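You operate a simulated robot arm through the tools that you are given. There is no shell and no other tool.

You run a simulated robot arm. Do the job below in one go: nothing can be reset, and whatever is moved stays where it is left.

## Task
The stool wobbles: swap the short leg for the square leg and lock it.
Fine: stand the short leg on the blue stand. Tap the red tee peg home with the mallet, fingers clear, and put the mallet back. Set down upright: short leg, mallet.
Where things are to end (x, y in the base frame): short leg within 0.06 m of [0.83, 0.22].

Only the result counts: the job must be done as asked and must still hold three seconds after the hand-in. Knocking over, shifting, dropping, spilling or breaking anything else fails it.

## Robot
A 6-joint arm with a three-finger gripper, fixed in place. Base frame: the origin is at the foot of the arm, x ahead of it, y to its left, z up; the work surface is at about z = 0.82. Units: m, degrees, N and s.
Its first joint turns from -166.0 to 166.0 degrees. Payload 4.89 kg.
The TCP is the grasp point between the finger pads, 0.03 m short of the fingertips. In the tool frame z runs along the fingers and y along their closing line. The gripper opens to 0.164 m. The gripper's body begins 0.125 m behind the TCP.
Orientation is told as [roll, pitch, yaw] about the base's x, y, z axes, in that order, counted from this pose: with the fingers straight down and closing along the base's y, the tool's x points along the base's -x, its y along +y and its z along -z.

## Interface
- The arm moves only by the tool arm_command. Its argument "series" is a list of rows, each an object (a shift or turn left out is 0, a gripper value left out holds the last) with "offset": the shift along the base's x, y, z in m, a list of three; "rotation": the turn, a rotation vector about the base's x, y, z in degrees, a list of three; "gripper": the closure, from 0 (fully open) to 1 (shut). In form: [{"offset": [dx, dy, dz], "rotation": [rx, ry, rz], "gripper": gripper}, ...]. A call has 1 to 20 rows; each row is the pose to reach, as a shift and turn from the pose commanded when the call began. Each row takes 0.2 s and may step no farther than 0.05 m and 8.6 degrees from the row before; otherwise, or with a gripper value out of range, the whole call is refused. Where a pose cannot be reached the arm comes as near as it can. A force on the tool above 40 N (or 10 N above the force at the start of the call, whichever is more), or a blocked arm, ends the call early, and 0.2 s more pass. Each finger travels about 0.108 m/s and halts on what it meets, pressing with about 32 N; the grip force reading is that of the motor and also rises with nothing between the fingers. The clock runs only during rows and for 0.2 s after the last one: add rows that repeat a pose to give the fingers time. The reply holds the time, the measured pose of the TCP, the force on the tool along the base axes, the opening and the grip force, in the units named above and with some noise, with the torque about the TCP (base axes, N m) and any sound that the robot's microphone picked up.
- Cameras (640 x 400 px; columns grow to the right, rows downward): "scene" is fixed at [0.05, 0.6498, 1.5677]; the picture's right is [-0.81, -0.59, 0.00], its down [-0.24, 0.33, -0.91] and it looks along [0.54, -0.74, -0.41] (base axes); focal length 357 px, centre (320, 200). "wrist" rides on the gripper at [0.076, -0.002, -0.152] in the tool frame; the picture's right is [0.02, 1.00, 0.00], its down [-0.88, 0.02, -0.47] and it looks along [-0.47, 0.01, 0.88] (tool axes); focal length 247 px, centre (320, 200). There is no depth. A picture from a camera that has moved, and an enlarged one, comes with that camera's place and axes in the base frame and with its lens.
- get_image(camera): a new picture of that camera. It takes no simulated time.
- lift_body(by): slides the trunk up (or, below 0, down) by that many m; the arm rides with it, the base frame stays. It gives what a move gives, with no picture.
- enlarge(camera, box): a new picture of the part [left, top, right, bottom] of that camera's present view, enlarged. It takes no simulated time.
- sign_off(): hands the job in; it is judged then, once.

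Nothing tells you positions but the pictures and the camera data. Unless the task says otherwise, let go and move clear before handing in.

The tools are called after ">>>" by a JSON object that holds its "method" and its "body". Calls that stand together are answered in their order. arm_command: Moves the arm, as the interface text tells. Its arguments: {"type":"object","properties":{"series":{"type":"array"}},"required":["series"]} The other tools are called the same way: lift_body (by) slides the trunk up or down; get_image (camera) takes a picture; enlarge (camera, box) takes an enlarged picture of a part of a camera's view; sign_off () hands the job in.

At the start:

```text
time: 0.0
tool_pos: [0.6003, -0.0816, 1.2498]
ee_rot: [0.0, 0.0, 0.0]
force: [0.3, 0.5, -0.1]
torque: [0.0, -0.01, -0.04]
gripper_width: 0.1642
finger_force: 0.1
trunk travel left (down, up): [-0.175, 0.215]
```

scene: 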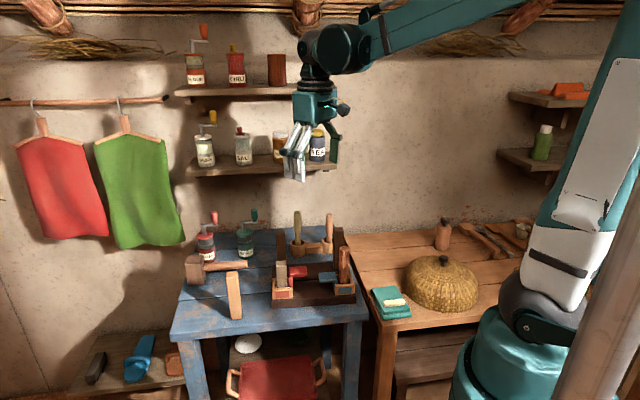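
wrist: 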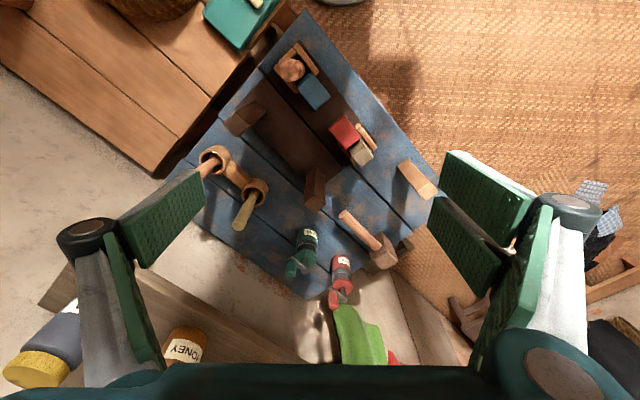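

I see a blue table carrying a stool (upside down, legs up), a mallet, and a leg standing near the front, plus some jars. I'll take closer pictures before moving.

>>> {"method": "enlarge", "body": {"camera": "scene", "box": [160, 190, 380, 330]}}

>>> {"method": "enlarge", "body": {"camera": "wrist", "box": [180, 10, 460, 310]}}

>>> {"method": "enlarge", "body": {"camera": "scene", "box": [260, 200, 370, 320]}}

>>> {"method": "enlarge", "body": {"camera": "scene", "box": [170, 200, 280, 330]}}

```text
2.86 times, centred on (270, 260) of scene
camera zoom: at [0.05, 0.6498, 1.5677], right [-0.81, -0.59, 0.0], down [-0.24, 0.33, -0.91], along [0.54, -0.74, -0.41], focal length 1021 px, centre (463, 29)
```

zoom: 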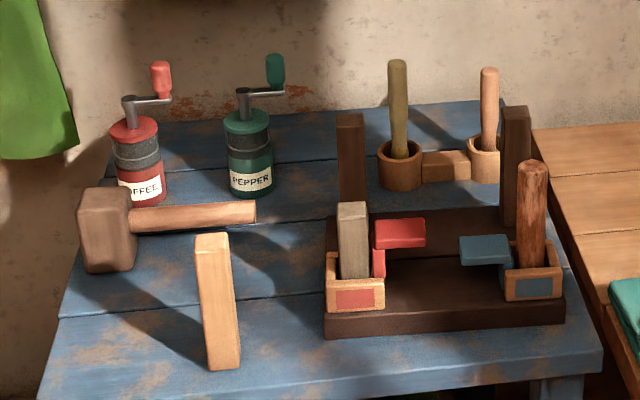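

```text
1.33 times, centred on (320, 160) of wrist
camera zoom: at [0.5252, -0.0839, 1.403], right [-0.02, 1.0, 0.0], down [0.88, 0.02, 0.47], along [0.47, 0.01, -0.88], focal length 329 px, centre (320, 253)
```

zoom: 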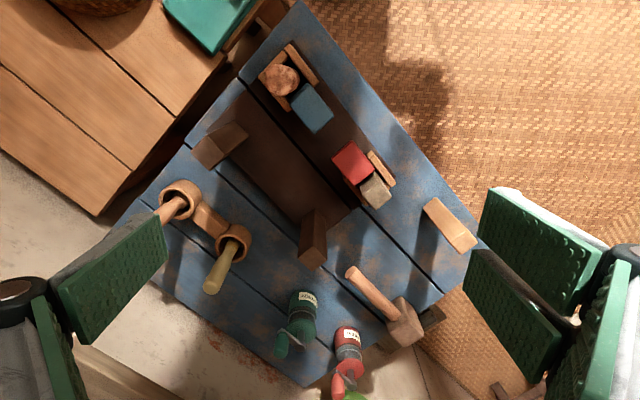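

```text
3.33 times, centred on (315, 260) of scene
camera zoom: at [0.05, 0.6498, 1.5677], right [-0.81, -0.59, 0.0], down [-0.24, 0.33, -0.91], along [0.54, -0.74, -0.41], focal length 1191 px, centre (337, 0)
```

zoom: 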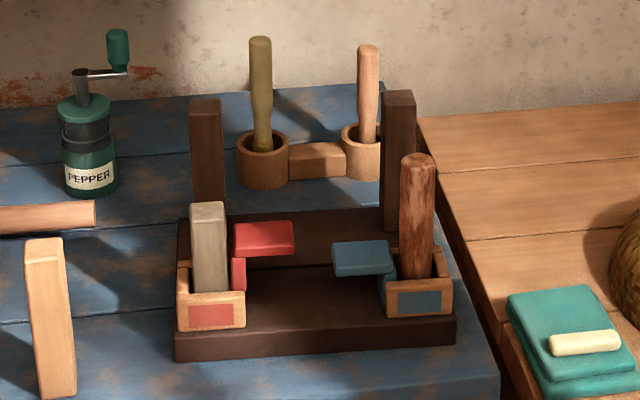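

```text
3.08 times, centred on (225, 265) of scene
camera zoom: at [0.05, 0.6498, 1.5677], right [-0.81, -0.59, 0.0], down [-0.24, 0.33, -0.91], along [0.54, -0.74, -0.41], focal length 1099 px, centre (612, 0)
```

zoom: 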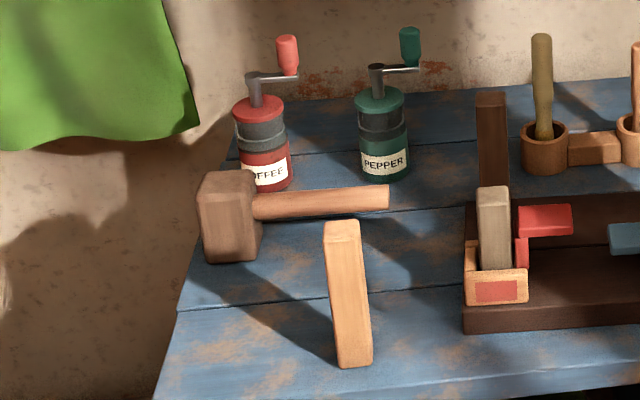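

The stool sits upside down on the blue table. The short grey leg and red tee peg are at about (0.66, 0.02), the spare square leg at about (0.74, 0.13), and the mallet head near (0.96, 0.10). I'll lower the wrist camera for a closer look.

>>> {"method": "arm_command", "body": {"series": [{"offset": [-0.01, 0.02, -0.04]}, {"offset": [-0.02, 0.04, -0.08]}, {"offset": [-0.03, 0.06, -0.12]}, {"offset": [-0.04, 0.08, -0.15]}, {"offset": [-0.04, 0.08, -0.15]}]}}

>>> {"method": "get_image", "body": {"camera": "wrist"}}

>>> {"method": "enlarge", "body": {"camera": "wrist", "box": [240, 60, 420, 220]}}

```text
time: 1.2
tool_pos: [0.561, -0.0016, 1.0993]
ee_rot: [0.1, 0.0, 0.0]
force: [0.7, 0.1, 0.5]
torque: [0.02, 0.02, 0.0]
gripper_width: 0.1642
finger_force: 0.0
trunk travel left (down, up): [-0.175, 0.215]
```

```text
taken
camera wrist: at [0.4857, -0.0031, 1.2522], right [-0.02, 1.0, 0.0], down [0.88, 0.02, 0.47], along [0.47, 0.01, -0.88], focal length 247 px, centre (320, 200)
```

wrist: 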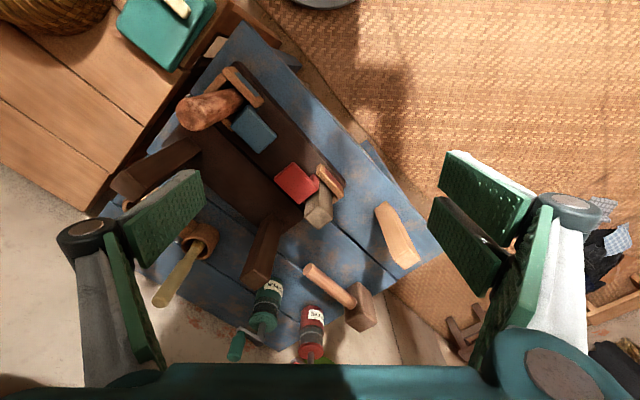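

```text
2.50 times, centred on (330, 140) of wrist
camera zoom: at [0.4857, -0.0031, 1.2522], right [-0.02, 1.0, 0.0], down [0.88, 0.02, 0.47], along [0.47, 0.01, -0.88], focal length 617 px, centre (295, 350)
```

zoom: 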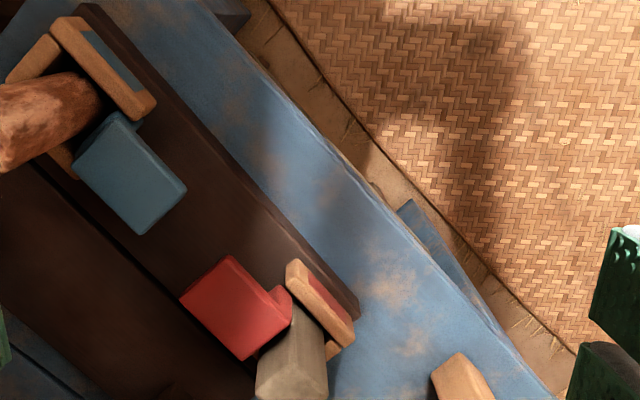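

The red peg seems to sit beside the grey leg, in a small socket. I'll turn the wrist in line with the stool (yaw about -48°) and take a closer look from the table's front side.

>>> {"method": "arm_command", "body": {"series": [{"offset": [0.01, 0.006, -0.01], "rotation": [0, 0, -8.1]}, {"offset": [0.02, 0.012, -0.02], "rotation": [0, 0, -16.2]}, {"offset": [0.03, 0.018, -0.03], "rotation": [0, 0, -24.3]}, {"offset": [0.04, 0.024, -0.04], "rotation": [0, 0, -32.4]}, {"offset": [0.05, 0.03, -0.05], "rotation": [0, 0, -40.5]}, {"offset": [0.065, 0.037, -0.06], "rotation": [0, 0, -48.6]}, {"offset": [0.065, 0.037, -0.06], "rotation": [0, 0, -48.6]}]}}

>>> {"method": "get_image", "body": {"camera": "wrist"}}

>>> {"method": "enlarge", "body": {"camera": "wrist", "box": [240, 130, 400, 260]}}

```text
time: 2.8
tool_pos: [0.6257, 0.0361, 1.0382]
ee_rot: [0.0, 0.0, -48.6]
force: [0.9, -0.4, -0.4]
torque: [-0.02, 0.01, -0.03]
gripper_width: 0.1642
finger_force: 0.1
trunk travel left (down, up): [-0.175, 0.215]
```

```text
taken
camera wrist: at [0.5754, 0.0914, 1.193], right [0.74, 0.68, 0.0], down [0.6, -0.65, 0.47], along [0.32, -0.35, -0.88], focal length 247 px, centre (320, 200)
```

wrist: 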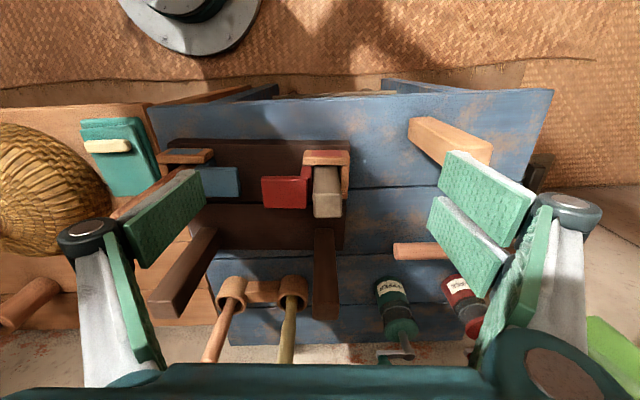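

```text
3.08 times, centred on (320, 195) of wrist
camera zoom: at [0.5754, 0.0914, 1.193], right [0.74, 0.68, 0.0], down [0.6, -0.65, 0.47], along [0.32, -0.35, -0.88], focal length 760 px, centre (320, 215)
```

zoom: 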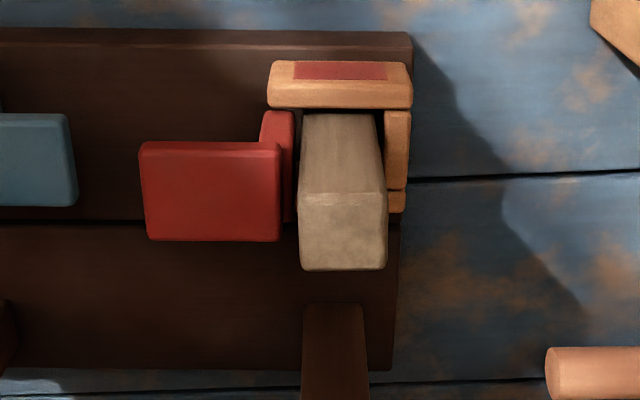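

>>> {"method": "enlarge", "body": {"camera": "scene", "box": [268, 240, 318, 312]}}

>>> {"method": "enlarge", "body": {"camera": "scene", "box": [315, 240, 365, 312]}}

>>> {"method": "enlarge", "body": {"camera": "wrist", "box": [150, 130, 270, 230]}}

>>> {"method": "enlarge", "body": {"camera": "scene", "box": [180, 245, 260, 325]}}

```text
5.56 times, centred on (293, 276) of scene
camera zoom: at [0.05, 0.6498, 1.5677], right [-0.81, -0.59, 0.0], down [-0.24, 0.33, -0.91], along [0.54, -0.74, -0.41], focal length 1985 px, centre (470, -222)
```

zoom: 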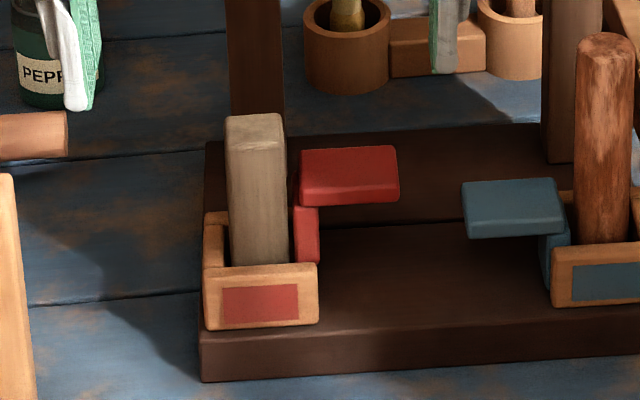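

```text
5.56 times, centred on (340, 276) of scene
camera zoom: at [0.05, 0.6498, 1.5677], right [-0.81, -0.59, 0.0], down [-0.24, 0.33, -0.91], along [0.54, -0.74, -0.41], focal length 1985 px, centre (209, -222)
```

zoom: 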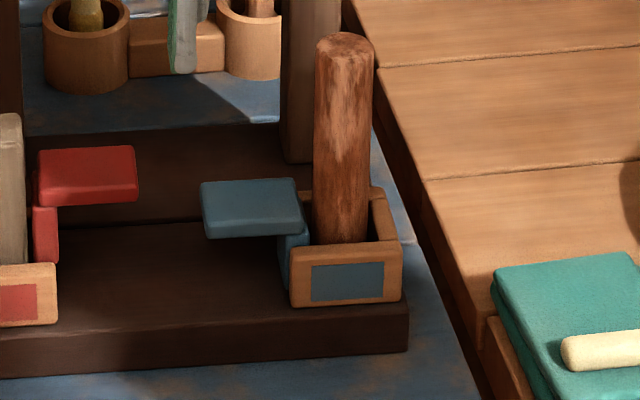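

```text
4.00 times, centred on (210, 180) of wrist
camera zoom: at [0.5754, 0.0914, 1.193], right [0.74, 0.68, 0.0], down [0.6, -0.65, 0.47], along [0.32, -0.35, -0.88], focal length 988 px, centre (760, 280)
```

zoom: 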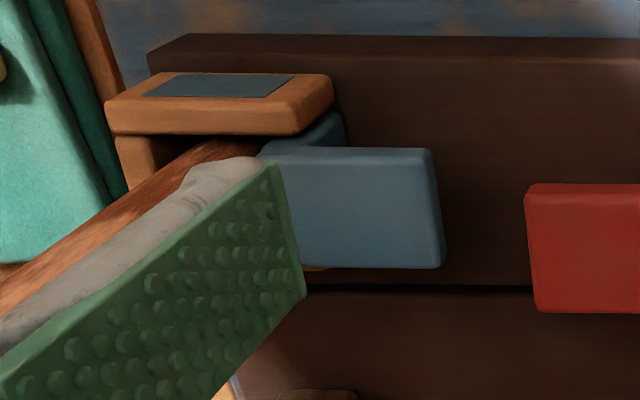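

```text
5.00 times, centred on (220, 285) of scene
camera zoom: at [0.05, 0.6498, 1.5677], right [-0.81, -0.59, 0.0], down [-0.24, 0.33, -0.91], along [0.54, -0.74, -0.41], focal length 1786 px, centre (820, -225)
```

zoom: 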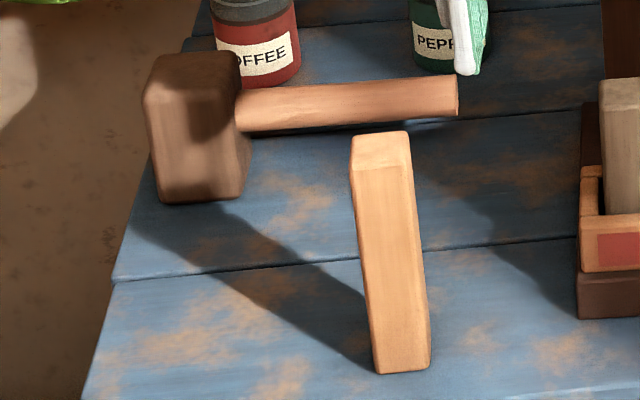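

The short leg is about 30 mm square, at about (0.670, -0.002) with its top near z 0.96, and its red peg stands about 3 cm higher than the blue one, so it isn't driven home. I'll turn the gripper so the fingers close across the leg and clear the peg, and hover over it.

>>> {"method": "arm_command", "body": {"series": [{"offset": [0.004, -0.003, 0.01], "rotation": [0, 0, 8.2], "gripper": 0.4}, {"offset": [0.008, -0.006, 0.02], "rotation": [0, 0, 16.4]}, {"offset": [0.012, -0.01, 0.03], "rotation": [0, 0, 24.6]}, {"offset": [0.016, -0.014, 0.03], "rotation": [0, 0, 32.8]}, {"offset": [0.02, -0.018, 0.03], "rotation": [0, 0, 41.0]}, {"offset": [0.024, -0.022, 0.03], "rotation": [0, 0, 49.2]}, {"offset": [0.028, -0.026, 0.03], "rotation": [0, 0, 57.4]}, {"offset": [0.032, -0.03, 0.03], "rotation": [0, 0, 65.6]}, {"offset": [0.036, -0.034, 0.03], "rotation": [0, 0, 73.8]}, {"offset": [0.04, -0.036, 0.03], "rotation": [0, 0, 82.0]}, {"offset": [0.0447, -0.0374, 0.03], "rotation": [0, 0, 90.4]}, {"offset": [0.0447, -0.0374, 0.03], "rotation": [0, 0, 90.4]}]}}

>>> {"method": "get_image", "body": {"camera": "wrist"}}

>>> {"method": "get_image", "body": {"camera": "scene"}}

```text
time: 5.4
tool_pos: [0.6698, -0.0022, 1.0702]
ee_rot: [-0.1, 0.0, 41.9]
force: [-0.7, -0.5, -0.7]
torque: [-0.01, 0.0, -0.02]
gripper_width: 0.0981
finger_force: 0.1
trunk travel left (down, up): [-0.175, 0.215]
```

```text
taken
camera wrist: at [0.6155, -0.0553, 1.2231], right [-0.68, 0.73, 0.0], down [0.64, 0.6, 0.47], along [0.35, 0.32, -0.88], focal length 247 px, centre (320, 200)
```

wrist: 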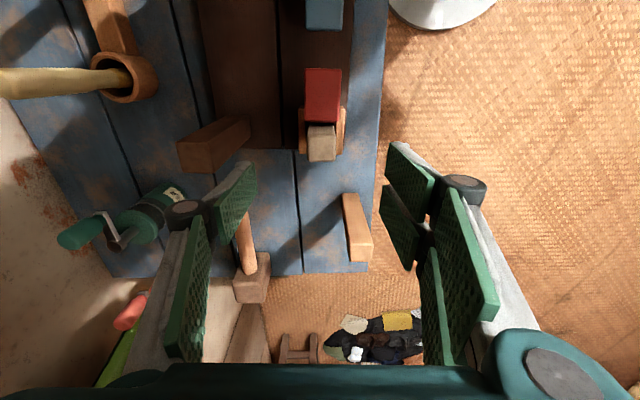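

```text
taken
```

scene: 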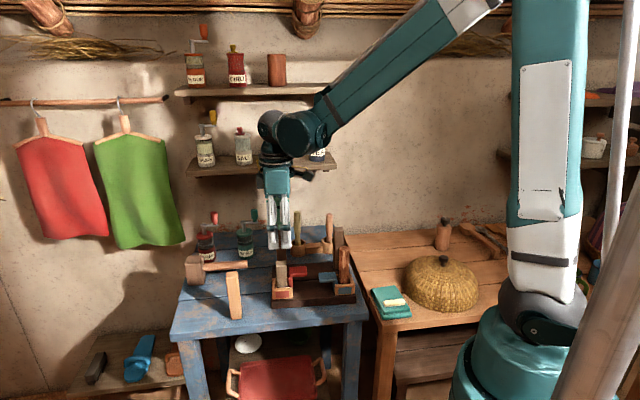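

>>> {"method": "enlarge", "body": {"camera": "wrist", "box": [270, 90, 370, 190]}}

>>> {"method": "enlarge", "body": {"camera": "wrist", "box": [210, 130, 390, 310]}}

>>> {"method": "enlarge", "body": {"camera": "scene", "box": [170, 200, 300, 330]}}

```text
4.00 times, centred on (320, 140) of wrist
camera zoom: at [0.6155, -0.0553, 1.2231], right [-0.68, 0.73, 0.0], down [0.64, 0.6, 0.47], along [0.35, 0.32, -0.88], focal length 988 px, centre (320, 440)
```

zoom: 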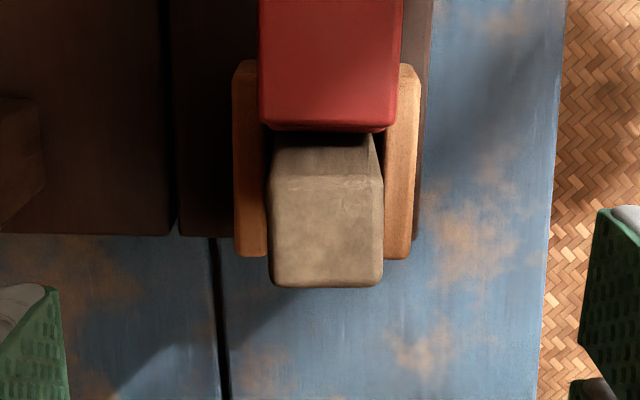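

```text
2.22 times, centred on (300, 220) of wrist
camera zoom: at [0.6155, -0.0553, 1.2231], right [-0.68, 0.73, 0.0], down [0.64, 0.6, 0.47], along [0.35, 0.32, -0.88], focal length 549 px, centre (364, 156)
```

zoom: 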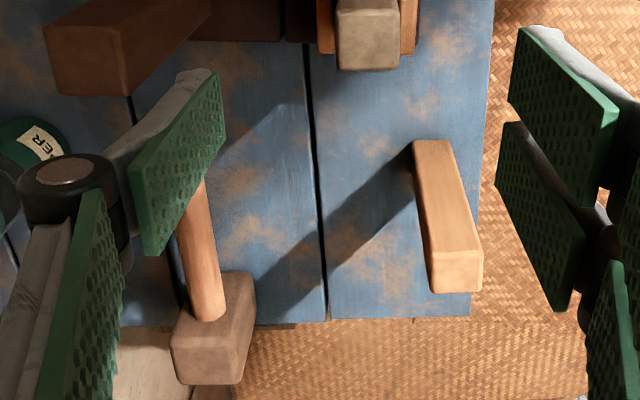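

```text
3.08 times, centred on (235, 265) of scene
camera zoom: at [0.05, 0.6498, 1.5677], right [-0.81, -0.59, 0.0], down [-0.24, 0.33, -0.91], along [0.54, -0.74, -0.41], focal length 1099 px, centre (582, 0)
```

zoom: 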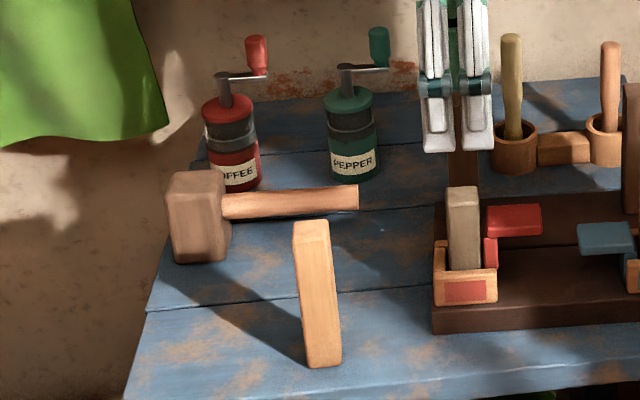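

The view lines up well: the leg is about 1.4 mm off the finger centre and the yaw is within half a degree. I'll correct that, go down with the fingers either side of the leg, and close.

>>> {"method": "arm_command", "body": {"series": [{"offset": [-0.001, 0.001, -0.045]}, {"offset": [-0.001, 0.001, -0.09]}, {"offset": [-0.001, 0.001, -0.13]}, {"offset": [-0.001, 0.001, -0.145]}, {"offset": [-0.001, 0.001, -0.145]}]}}

>>> {"method": "get_image", "body": {"camera": "wrist"}}

>>> {"method": "enlarge", "body": {"camera": "scene", "box": [250, 210, 340, 310]}}

```text
time: 6.6
tool_pos: [0.6698, -0.0018, 0.9241]
ee_rot: [0.0, 0.0, 41.7]
force: [0.7, -0.4, -0.2]
torque: [-0.03, 0.09, 0.0]
gripper_width: 0.0982
finger_force: 0.0
trunk travel left (down, up): [-0.175, 0.215]
```

```text
taken
camera wrist: at [0.6147, -0.0537, 1.0778], right [-0.68, 0.73, 0.0], down [0.64, 0.6, 0.47], along [0.35, 0.32, -0.88], focal length 247 px, centre (320, 200)
```

wrist: 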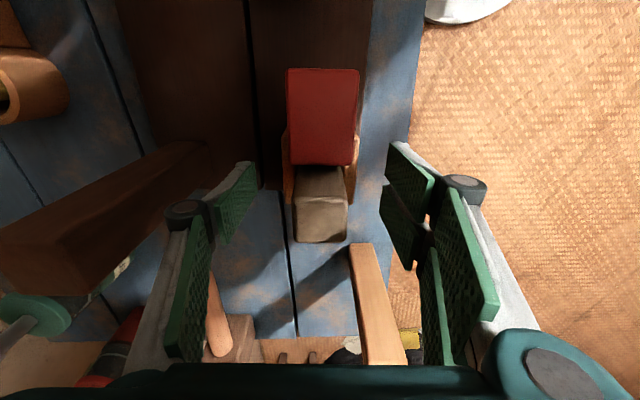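

```text
4.00 times, centred on (295, 260) of scene
camera zoom: at [0.05, 0.6498, 1.5677], right [-0.81, -0.59, 0.0], down [-0.24, 0.33, -0.91], along [0.54, -0.74, -0.41], focal length 1429 px, centre (420, -40)
```

zoom: 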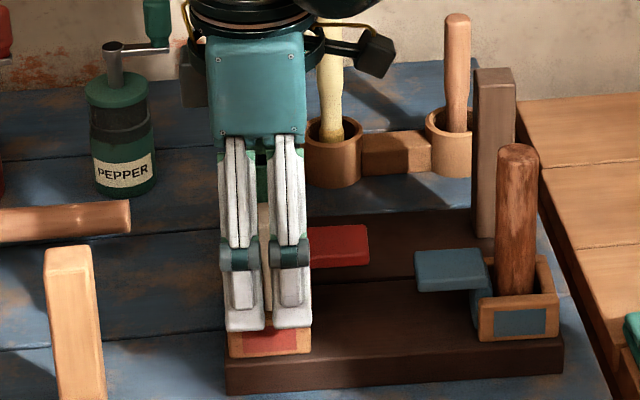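

The fingers look like two-pronged forks, wider than the stated 26 mm, so a low grip might catch the red bar. I'll rise until the fingertips are just above the bar, shift slightly away from it, and close on the top 26 mm of the short leg.

>>> {"method": "arm_command", "body": {"series": [{"offset": [0.0045, 0.004, 0.02]}, {"offset": [0.0045, 0.004, 0.037]}, {"offset": [0.0045, 0.004, 0.037]}, {"offset": [0.0045, 0.004, 0.037], "gripper": 0.7}, {"offset": [0.0045, 0.004, 0.037], "gripper": 1.0}, {"offset": [0.0045, 0.004, 0.037], "gripper": 1.0}, {"offset": [0.0045, 0.004, 0.037], "gripper": 1.0}]}}

>>> {"method": "get_image", "body": {"camera": "wrist"}}

>>> {"method": "enlarge", "body": {"camera": "scene", "box": [250, 210, 340, 310]}}

```text
time: 8.2
tool_pos: [0.6744, 0.0038, 0.9603]
ee_rot: [0.1, -0.1, 41.8]
force: [0.1, 0.1, 0.8]
torque: [0.01, -0.04, -0.02]
gripper_width: 0.0314
finger_force: 31.8
trunk travel left (down, up): [-0.175, 0.215]
```

```text
taken
camera wrist: at [0.6188, -0.0497, 1.1146], right [-0.68, 0.73, 0.0], down [0.64, 0.6, 0.47], along [0.35, 0.32, -0.88], focal length 247 px, centre (320, 200)
```

wrist: 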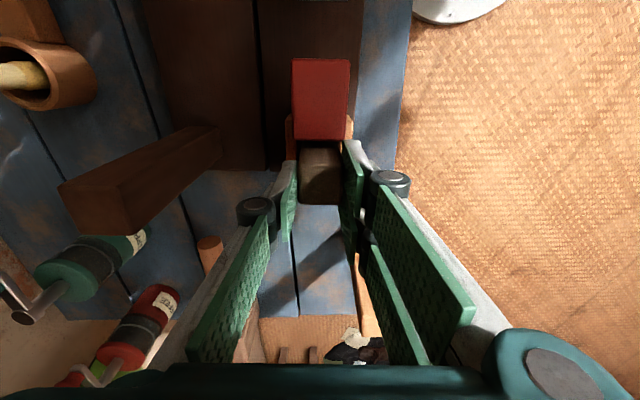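

```text
4.00 times, centred on (295, 260) of scene
camera zoom: at [0.05, 0.6498, 1.5677], right [-0.81, -0.59, 0.0], down [-0.24, 0.33, -0.91], along [0.54, -0.74, -0.41], focal length 1429 px, centre (420, -40)
```

zoom: 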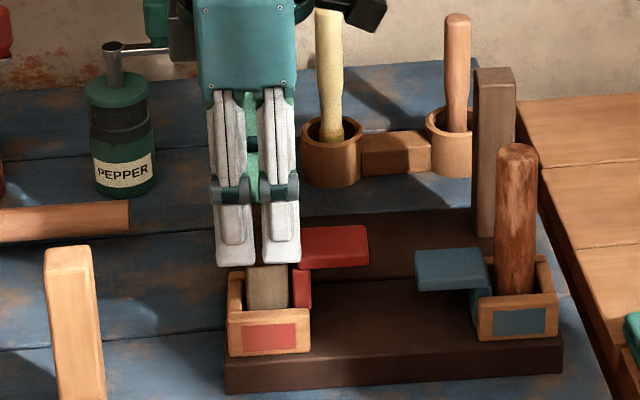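

The grip is firm at 31 mm with no side load. I'll lift slowly and watch the force and the red peg.

>>> {"method": "arm_command", "body": {"series": [{"offset": [0, 0, 0.005]}, {"offset": [0, 0, 0.012]}, {"offset": [0, 0, 0.02]}, {"offset": [0, 0, 0.03]}, {"offset": [0, 0, 0.03]}]}}

>>> {"method": "enlarge", "body": {"camera": "scene", "box": [250, 210, 340, 310]}}

```text
time: 9.4
tool_pos: [0.6742, 0.0018, 0.9918]
ee_rot: [0.0, -0.1, 41.8]
force: [0.3, 0.5, -0.8]
torque: [0.03, 0.02, 0.01]
gripper_width: 0.0314
finger_force: 32.0
trunk travel left (down, up): [-0.175, 0.215]
```

```text
4.00 times, centred on (295, 260) of scene
camera zoom: at [0.05, 0.6498, 1.5677], right [-0.81, -0.59, 0.0], down [-0.24, 0.33, -0.91], along [0.54, -0.74, -0.41], focal length 1429 px, centre (420, -40)
```

zoom: 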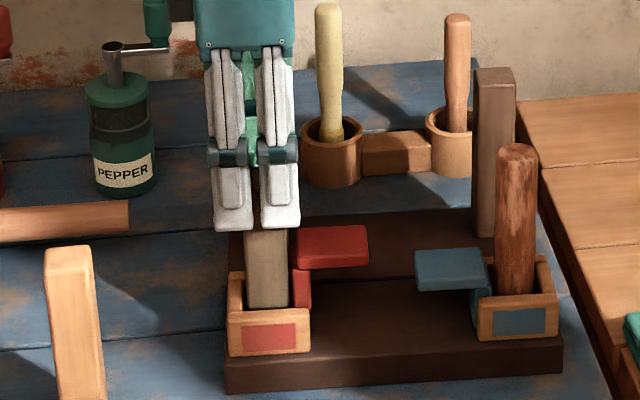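

The leg slides out freely and the peg stays put. I'll lift it clear and look.

>>> {"method": "arm_command", "body": {"series": [{"offset": [0, 0, 0.03]}, {"offset": [0, 0, 0.06]}, {"offset": [0, 0, 0.09]}, {"offset": [0, 0, 0.12]}, {"offset": [0, 0, 0.135]}, {"offset": [0, 0, 0.135]}]}}

>>> {"method": "get_image", "body": {"camera": "wrist"}}

>>> {"method": "enlarge", "body": {"camera": "scene", "box": [230, 150, 350, 310]}}

>>> {"method": "enlarge", "body": {"camera": "scene", "box": [265, 250, 325, 310]}}

```text
time: 10.8
tool_pos: [0.6732, 0.0031, 1.1259]
ee_rot: [-0.1, -0.1, 41.8]
force: [0.7, -0.2, -1.4]
torque: [-0.01, -0.06, 0.01]
gripper_width: 0.0313
finger_force: 32.1
trunk travel left (down, up): [-0.175, 0.215]
```

```text
taken
camera wrist: at [0.6186, -0.0499, 1.2799], right [-0.68, 0.73, 0.0], down [0.64, 0.6, 0.47], along [0.35, 0.32, -0.88], focal length 247 px, centre (320, 200)
```

wrist: 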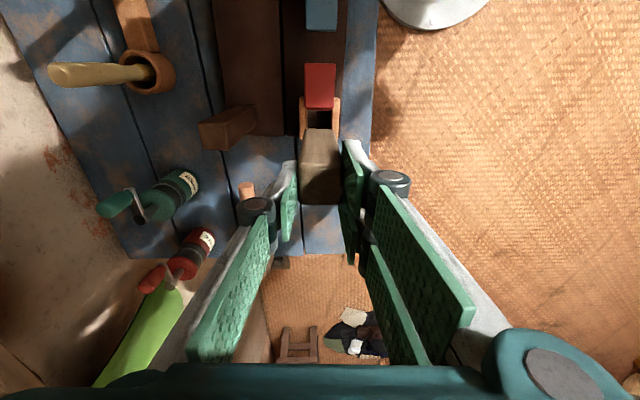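

```text
2.50 times, centred on (290, 230) of scene
camera zoom: at [0.05, 0.6498, 1.5677], right [-0.81, -0.59, 0.0], down [-0.24, 0.33, -0.91], along [0.54, -0.74, -0.41], focal length 893 px, centre (395, 125)
```

zoom: 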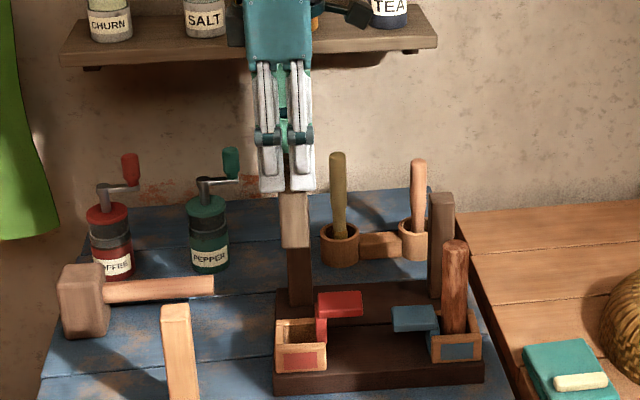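

```text
6.67 times, centred on (295, 280) of scene
camera zoom: at [0.05, 0.6498, 1.5677], right [-0.81, -0.59, 0.0], down [-0.24, 0.33, -0.91], along [0.54, -0.74, -0.41], focal length 2382 px, centre (487, -333)
```

zoom: 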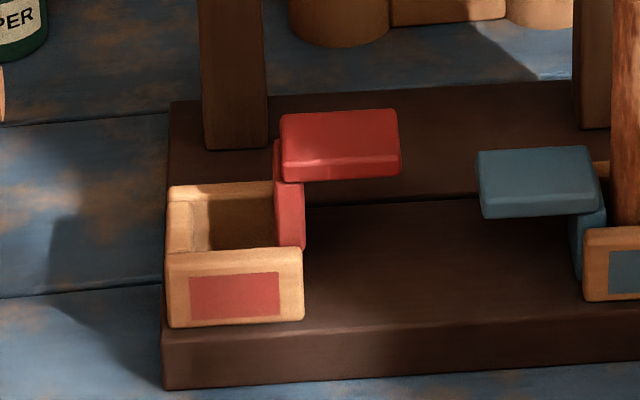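

The short leg is out: about 0.107 m long, with its bottom 0.107 m below the TCP. The table corner is at about (0.83, 0.29), so (0.825, 0.21) is safely on the blue table, and I'll carry the leg there next.

>>> {"method": "arm_command", "body": {"series": [{"offset": [0.02, 0.025, 0]}, {"offset": [0.045, 0.06, 0]}, {"offset": [0.07, 0.095, 0]}, {"offset": [0.095, 0.13, 0]}, {"offset": [0.12, 0.165, 0]}, {"offset": [0.145, 0.195, 0]}, {"offset": [0.156, 0.211, 0]}, {"offset": [0.156, 0.211, -0.04]}, {"offset": [0.156, 0.211, -0.08]}, {"offset": [0.156, 0.211, -0.12]}, {"offset": [0.156, 0.211, -0.16]}, {"offset": [0.156, 0.211, -0.18]}, {"offset": [0.156, 0.211, -0.18]}]}}

>>> {"method": "get_image", "body": {"camera": "wrist"}}

>>> {"method": "enlarge", "body": {"camera": "scene", "box": [140, 180, 300, 340]}}

```text
time: 13.6
tool_pos: [0.8309, 0.2151, 0.9451]
ee_rot: [0.0, -0.1, 41.9]
force: [0.5, 0.5, -0.1]
torque: [-0.02, 0.05, 0.02]
gripper_width: 0.0311
finger_force: 31.6
trunk travel left (down, up): [-0.175, 0.215]
```

```text
taken
camera wrist: at [0.7749, 0.1617, 1.0996], right [-0.68, 0.73, 0.0], down [0.64, 0.6, 0.47], along [0.35, 0.32, -0.88], focal length 247 px, centre (320, 200)
```

wrist: 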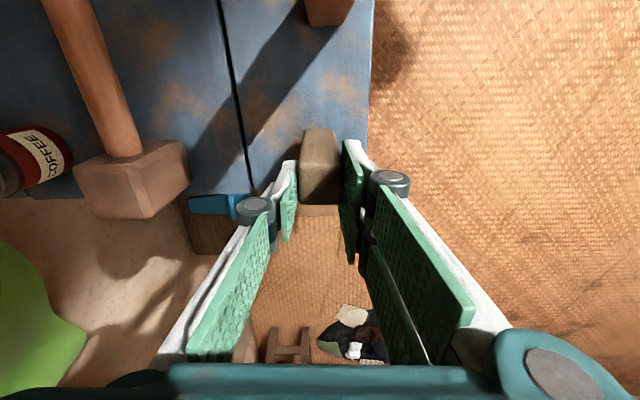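

```text
2.50 times, centred on (220, 260) of scene
camera zoom: at [0.05, 0.6498, 1.5677], right [-0.81, -0.59, 0.0], down [-0.24, 0.33, -0.91], along [0.54, -0.74, -0.41], focal length 893 px, centre (570, 50)
```

zoom: 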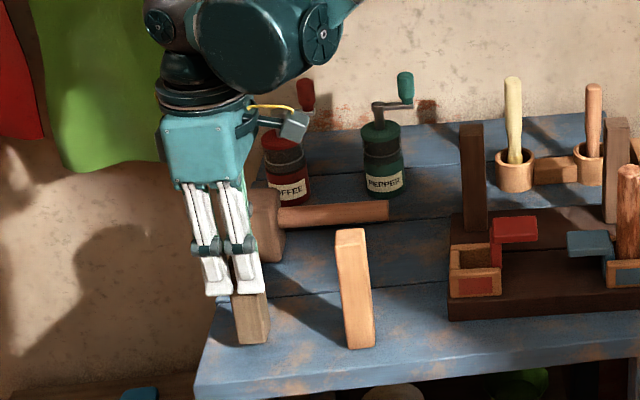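

The leg hangs over its spot with the bottom about 2 cm above the table. I'll lower it in small steps, feeling for contact.

>>> {"method": "arm_command", "body": {"series": [{"offset": [0, 0, -0.006]}, {"offset": [0, 0, -0.01]}, {"offset": [0, 0, -0.013]}, {"offset": [0, 0, -0.015]}, {"offset": [0, 0, -0.015]}]}}

>>> {"method": "enlarge", "body": {"camera": "scene", "box": [170, 260, 230, 330]}}

```text
time: 14.8
tool_pos: [0.8302, 0.2137, 0.932]
ee_rot: [0.1, 0.0, 41.9]
force: [-0.3, 0.0, -0.8]
torque: [0.01, -0.02, -0.03]
gripper_width: 0.0315
finger_force: 31.9
trunk travel left (down, up): [-0.175, 0.215]
```

```text
5.71 times, centred on (200, 295) of scene
camera zoom: at [0.05, 0.6498, 1.5677], right [-0.81, -0.59, 0.0], down [-0.24, 0.33, -0.91], along [0.54, -0.74, -0.41], focal length 2041 px, centre (1006, -343)
```

zoom: 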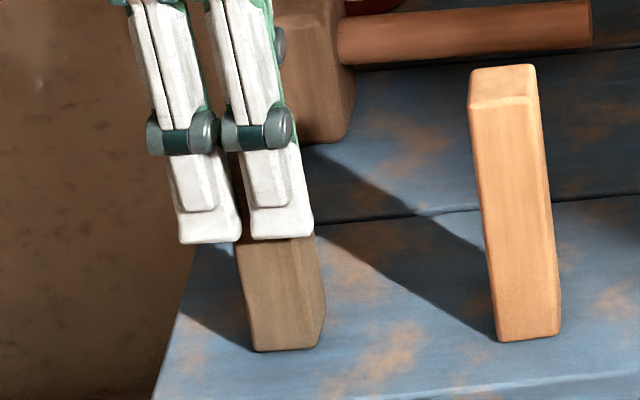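

>>> {"method": "arm_command", "body": {"series": [{"offset": [0, 0, -0.002]}, {"offset": [0, 0, -0.004]}, {"offset": [0, 0, -0.005]}, {"offset": [0, 0, -0.005]}]}}

```text
time: 15.8
tool_pos: [0.8285, 0.2134, 0.9275]
ee_rot: [0.0, 0.0, 41.8]
force: [5.5, -1.7, 29.7]
torque: [-0.07, -0.18, 0.03]
gripper_width: 0.0313
finger_force: 31.9
trunk travel left (down, up): [-0.175, 0.215]
```

The leg has touched down at TCP z of about 0.928. I'll take off most of the pressure and then open the fingers a little.

>>> {"method": "arm_command", "body": {"series": [{"offset": [0, 0, 0.001]}, {"offset": [0, 0, 0.0015]}, {"offset": [0, 0, 0.0015]}]}}

```text
time: 16.6
tool_pos: [0.8289, 0.2146, 0.9266]
ee_rot: [0.0, 0.0, 42.0]
force: [-0.7, -0.4, 1.6]
torque: [-0.01, 0.22, -0.01]
gripper_width: 0.0312
finger_force: 31.9
trunk travel left (down, up): [-0.175, 0.215]
```

>>> {"method": "arm_command", "body": {"series": [{"offset": [0, 0, 0], "gripper": 0.75}, {"offset": [0, 0, 0], "gripper": 0.6}, {"offset": [0, 0, 0], "gripper": 0.5}, {"offset": [0, 0, 0], "gripper": 0.5}, {"offset": [0, 0, 0.04], "gripper": 0.5}, {"offset": [0, 0, 0.08]}, {"offset": [0, 0, 0.12]}, {"offset": [0, 0, 0.14]}, {"offset": [0, 0, 0.14]}]}}

>>> {"method": "get_image", "body": {"camera": "wrist"}}

>>> {"method": "enlarge", "body": {"camera": "scene", "box": [140, 200, 260, 340]}}

```text
time: 18.6
tool_pos: [0.8291, 0.214, 1.0684]
ee_rot: [0.0, 0.0, 41.9]
force: [0.1, 0.0, 0.6]
torque: [0.01, -0.06, -0.01]
gripper_width: 0.0818
finger_force: 0.1
trunk travel left (down, up): [-0.175, 0.215]
```

```text
taken
camera wrist: at [0.775, 0.1606, 1.2219], right [-0.68, 0.73, 0.0], down [0.64, 0.6, 0.47], along [0.35, 0.32, -0.88], focal length 247 px, centre (320, 200)
```

wrist: 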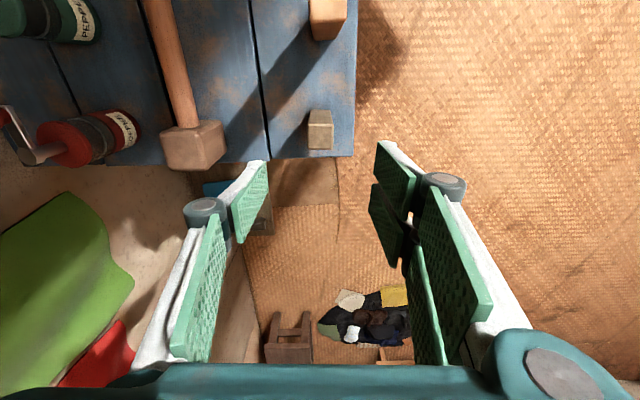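

```text
2.86 times, centred on (200, 270) of scene
camera zoom: at [0.05, 0.6498, 1.5677], right [-0.81, -0.59, 0.0], down [-0.24, 0.33, -0.91], along [0.54, -0.74, -0.41], focal length 1021 px, centre (663, 0)
```

zoom: 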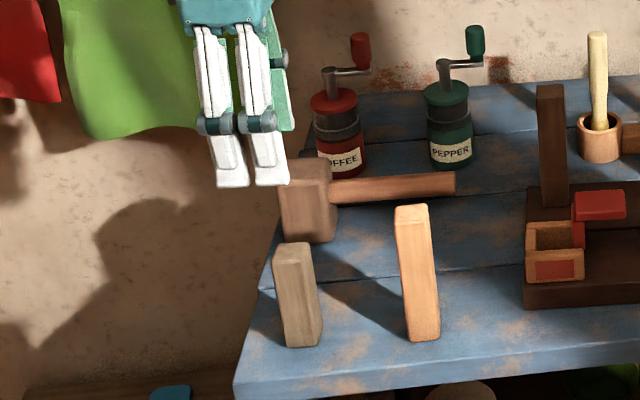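

The short leg stands upright at about (0.822, 0.204). Next I'll move over the tan square leg to measure its position and angle.

>>> {"method": "arm_command", "body": {"series": [{"offset": [-0.02, -0.02, 0.022]}, {"offset": [-0.045, -0.042, 0.022]}, {"offset": [-0.07, -0.065, 0.022]}, {"offset": [-0.0925, -0.086, 0.022], "gripper": 0.4}, {"offset": [-0.0925, -0.086, 0.022]}]}}

>>> {"method": "get_image", "body": {"camera": "wrist"}}

>>> {"method": "enlarge", "body": {"camera": "wrist", "box": [270, 90, 370, 190]}}

>>> {"method": "enlarge", "body": {"camera": "wrist", "box": [240, 0, 400, 100]}}

```text
time: 19.8
tool_pos: [0.7371, 0.1262, 1.0889]
ee_rot: [0.1, 0.0, 41.9]
force: [-0.6, -1.4, 0.3]
torque: [0.02, -0.08, 0.01]
gripper_width: 0.0986
finger_force: 0.0
trunk travel left (down, up): [-0.175, 0.215]
```

```text
taken
camera wrist: at [0.6822, 0.0747, 1.2433], right [-0.68, 0.73, 0.0], down [0.64, 0.6, 0.47], along [0.35, 0.32, -0.88], focal length 247 px, centre (320, 200)
```

wrist: 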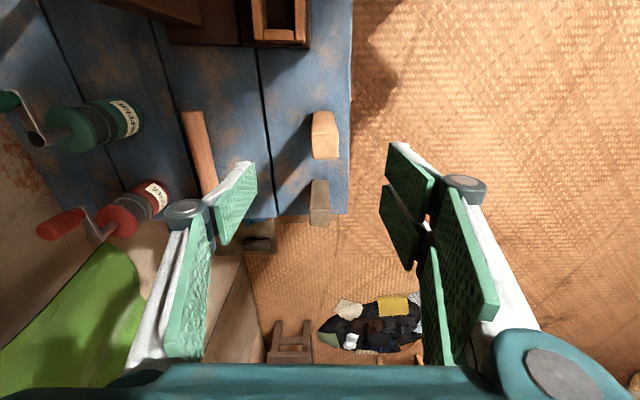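

```text
4.00 times, centred on (320, 140) of wrist
camera zoom: at [0.6822, 0.0747, 1.2433], right [-0.68, 0.73, 0.0], down [0.64, 0.6, 0.47], along [0.35, 0.32, -0.88], focal length 988 px, centre (320, 440)
```

zoom: 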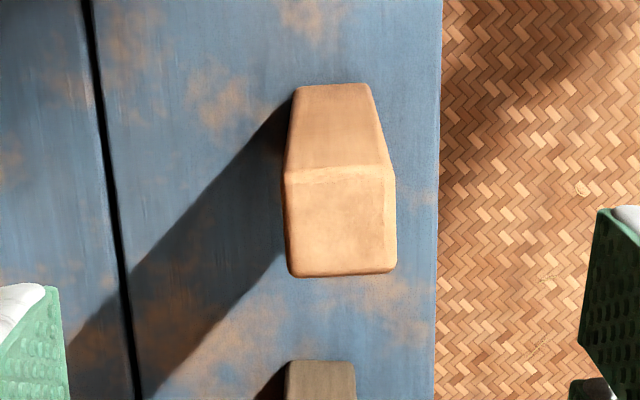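

```text
4.00 times, centred on (320, 50) of wrist
camera zoom: at [0.6822, 0.0747, 1.2433], right [-0.68, 0.73, 0.0], down [0.64, 0.6, 0.47], along [0.35, 0.32, -0.88], focal length 988 px, centre (320, 800)
```

zoom: 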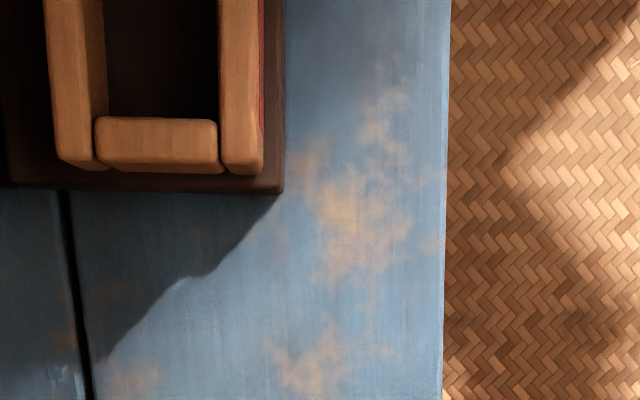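

The tan leg is at about (0.734, 0.131), 0.15 m tall and turned about 5° from the stool (yaw about 47°). I'll match its angle and centre over it, then check again before going down.

>>> {"method": "arm_command", "body": {"series": [{"offset": [-0.0026, 0.0031, 0], "rotation": [0, 0, 5.2]}, {"offset": [-0.0026, 0.0031, 0], "rotation": [0, 0, 5.2]}, {"offset": [-0.0026, 0.0031, 0], "rotation": [0, 0, 5.2]}]}}

>>> {"method": "enlarge", "body": {"camera": "wrist", "box": [270, 90, 370, 190]}}

```text
time: 20.6
tool_pos: [0.7349, 0.1299, 1.0891]
ee_rot: [0.1, 0.0, 47.1]
force: [0.6, 0.1, -0.9]
torque: [0.0, 0.0, -0.02]
gripper_width: 0.0985
finger_force: 0.1
trunk travel left (down, up): [-0.175, 0.215]
```

```text
4.00 times, centred on (320, 140) of wrist
camera zoom: at [0.6848, 0.0734, 1.2431], right [-0.75, 0.67, 0.0], down [0.59, 0.66, 0.47], along [0.31, 0.35, -0.88], focal length 988 px, centre (320, 440)
```

zoom: 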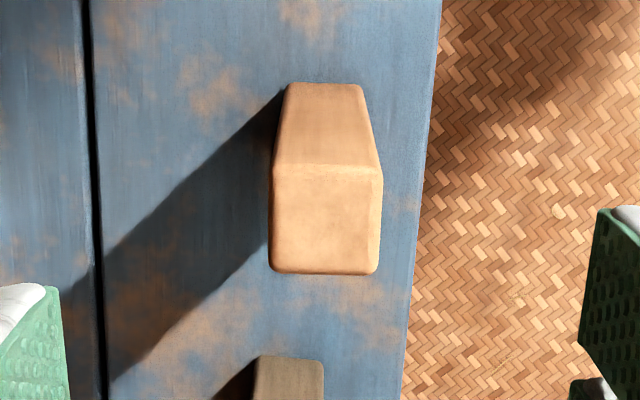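

It's aligned now, with the edges square in the view and the leg within 1 mm of centre. I'll go down and grip it at TCP z of about 0.937.

>>> {"method": "arm_command", "body": {"series": [{"offset": [-0.0007, 0.0007, -0.045]}, {"offset": [-0.0007, 0.0007, -0.09]}, {"offset": [-0.0007, 0.0007, -0.13]}, {"offset": [-0.0007, 0.0007, -0.153]}, {"offset": [-0.0007, 0.0007, -0.153]}, {"offset": [-0.0007, 0.0007, -0.153], "gripper": 0.7}, {"offset": [-0.0007, 0.0007, -0.153], "gripper": 1.0}, {"offset": [-0.0007, 0.0007, -0.153], "gripper": 1.0}, {"offset": [-0.0007, 0.0007, -0.153], "gripper": 1.0}]}}

>>> {"method": "get_image", "body": {"camera": "wrist"}}

>>> {"method": "enlarge", "body": {"camera": "scene", "box": [170, 220, 290, 330]}}

```text
time: 22.6
tool_pos: [0.7327, 0.1316, 0.9358]
ee_rot: [0.0, 0.0, 46.9]
force: [0.3, -0.4, -0.6]
torque: [-0.03, -0.02, 0.02]
gripper_width: 0.0316
finger_force: 31.7
trunk travel left (down, up): [-0.175, 0.215]
```

```text
taken
camera wrist: at [0.6826, 0.0736, 1.0907], right [-0.75, 0.67, 0.0], down [0.59, 0.66, 0.47], along [0.31, 0.35, -0.88], focal length 247 px, centre (320, 200)
```

wrist: 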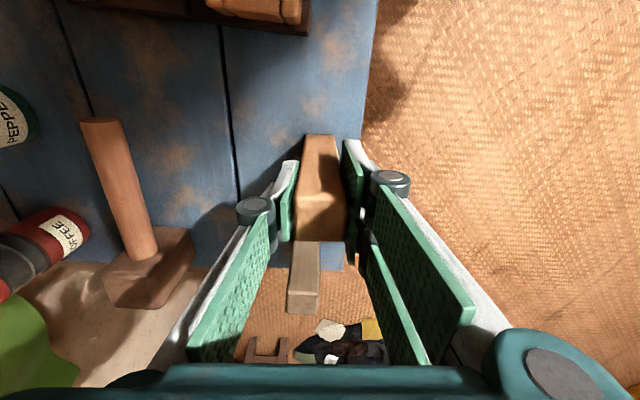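

```text
3.64 times, centred on (230, 275) of scene
camera zoom: at [0.05, 0.6498, 1.5677], right [-0.81, -0.59, 0.0], down [-0.24, 0.33, -0.91], along [0.54, -0.74, -0.41], focal length 1299 px, centre (647, -73)
```

zoom: 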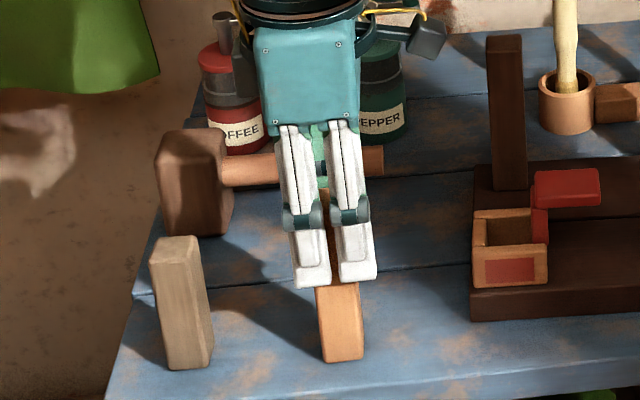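

The square leg is gripped (31.6 mm). I'll lift it, carry it over the socket and turn it to the stool's angle of about 42°.

>>> {"method": "arm_command", "body": {"series": [{"offset": [0, 0, 0.01]}, {"offset": [0, 0, 0.04]}, {"offset": [0, 0, 0.08]}, {"offset": [0, 0, 0.12]}, {"offset": [0, 0, 0.16]}, {"offset": [0, 0, 0.19]}, {"offset": [-0.015, -0.032, 0.19], "rotation": [0, 0, -1.2]}, {"offset": [-0.031, -0.065, 0.19], "rotation": [0, 0, -2.4]}, {"offset": [-0.047, -0.098, 0.19], "rotation": [0, 0, -3.6]}, {"offset": [-0.0632, -0.1319, 0.19], "rotation": [0, 0, -4.9]}, {"offset": [-0.0632, -0.1319, 0.19], "rotation": [0, 0, -4.9]}, {"offset": [-0.0632, -0.1319, 0.19], "rotation": [0, 0, -4.9]}]}}

>>> {"method": "get_image", "body": {"camera": "wrist"}}

>>> {"method": "enlarge", "body": {"camera": "wrist", "box": [270, 40, 370, 140]}}

>>> {"method": "enlarge", "body": {"camera": "scene", "box": [240, 200, 340, 310]}}

```text
time: 25.2
tool_pos: [0.6706, 0.0001, 1.1272]
ee_rot: [0.1, 0.0, 42.1]
force: [0.1, 0.7, -1.0]
torque: [0.07, -0.05, -0.02]
gripper_width: 0.0312
finger_force: 32.1
trunk travel left (down, up): [-0.175, 0.215]
```

```text
taken
camera wrist: at [0.6163, -0.0529, 1.2801], right [-0.69, 0.73, 0.0], down [0.64, 0.6, 0.47], along [0.34, 0.33, -0.88], focal length 247 px, centre (320, 200)
```

wrist: 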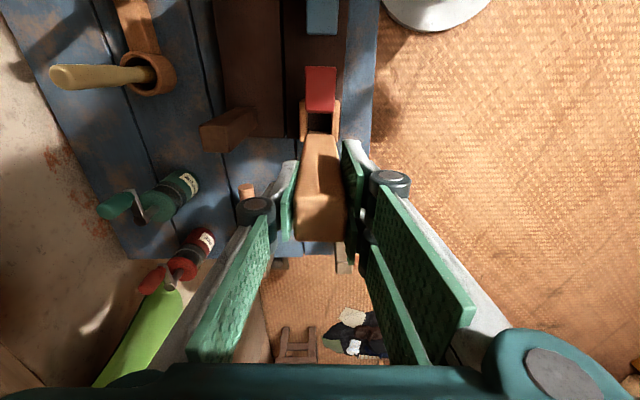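

```text
4.00 times, centred on (320, 90) of wrist
camera zoom: at [0.6163, -0.0529, 1.2801], right [-0.69, 0.73, 0.0], down [0.64, 0.6, 0.47], along [0.34, 0.33, -0.88], focal length 988 px, centre (320, 640)
```

zoom: 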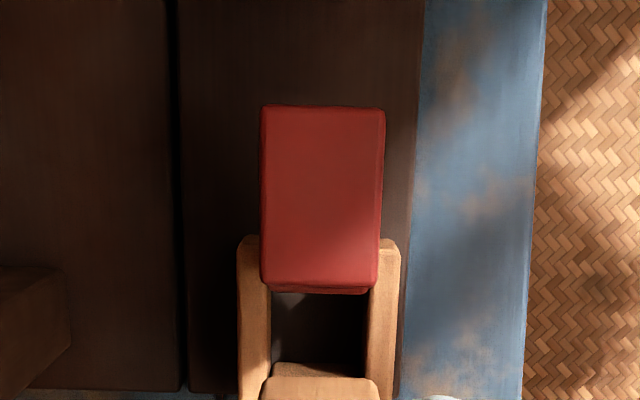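

```text
3.64 times, centred on (290, 255) of scene
camera zoom: at [0.05, 0.6498, 1.5677], right [-0.81, -0.59, 0.0], down [-0.24, 0.33, -0.91], along [0.54, -0.74, -0.41], focal length 1299 px, centre (429, 0)
```

zoom: 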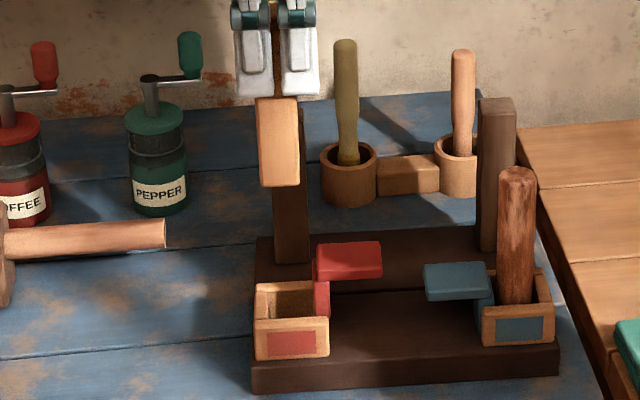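

>>> {"method": "enlarge", "body": {"camera": "scene", "box": [272, 215, 322, 305]}}

>>> {"method": "enlarge", "body": {"camera": "wrist", "box": [290, 90, 350, 250]}}

```text
4.44 times, centred on (297, 260) of scene
camera zoom: at [0.05, 0.6498, 1.5677], right [-0.81, -0.59, 0.0], down [-0.24, 0.33, -0.91], along [0.54, -0.74, -0.41], focal length 1588 px, centre (422, -67)
```

zoom: 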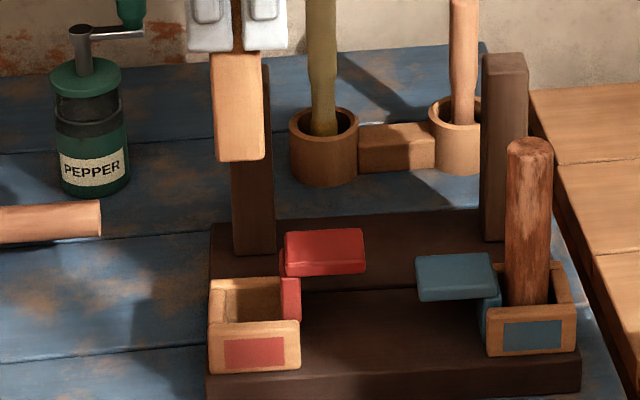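

```text
2.50 times, centred on (320, 170) of wrist
camera zoom: at [0.6163, -0.0529, 1.2801], right [-0.69, 0.73, 0.0], down [0.64, 0.6, 0.47], along [0.34, 0.33, -0.88], focal length 617 px, centre (320, 275)
```

zoom: 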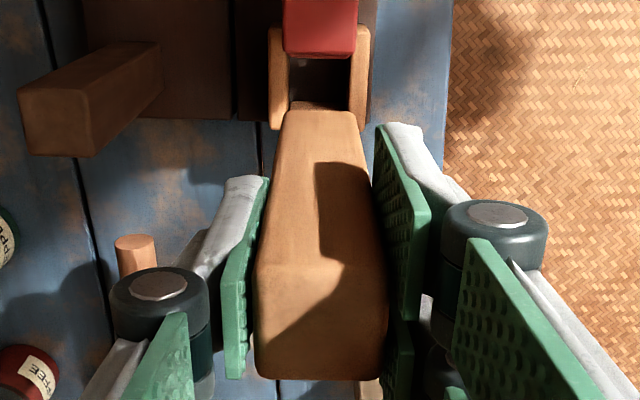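

>>> {"method": "enlarge", "body": {"camera": "scene", "box": [270, 232, 294, 247]}}

>>> {"method": "enlarge", "body": {"camera": "scene", "box": [270, 273, 302, 293]}}

```text
16.00 times, centred on (282, 240) of scene
camera zoom: at [0.05, 0.6498, 1.5677], right [-0.81, -0.59, 0.0], down [-0.24, 0.33, -0.91], along [0.54, -0.74, -0.41], focal length 5716 px, centre (928, -432)
```

zoom: 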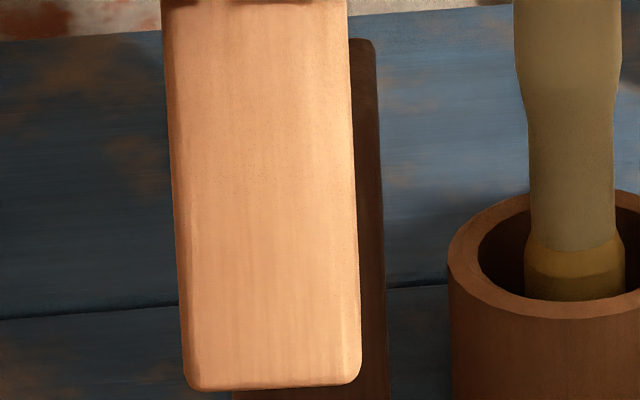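

```text
16.00 times, centred on (286, 283) of scene
camera zoom: at [0.05, 0.6498, 1.5677], right [-0.81, -0.59, 0.0], down [-0.24, 0.33, -0.91], along [0.54, -0.74, -0.41], focal length 5716 px, centre (864, -1128)
```

zoom: 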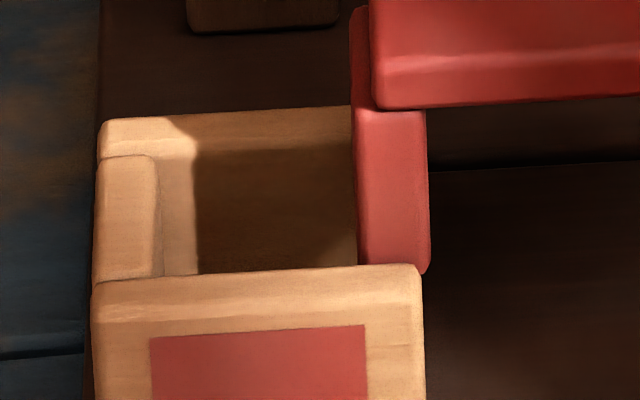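

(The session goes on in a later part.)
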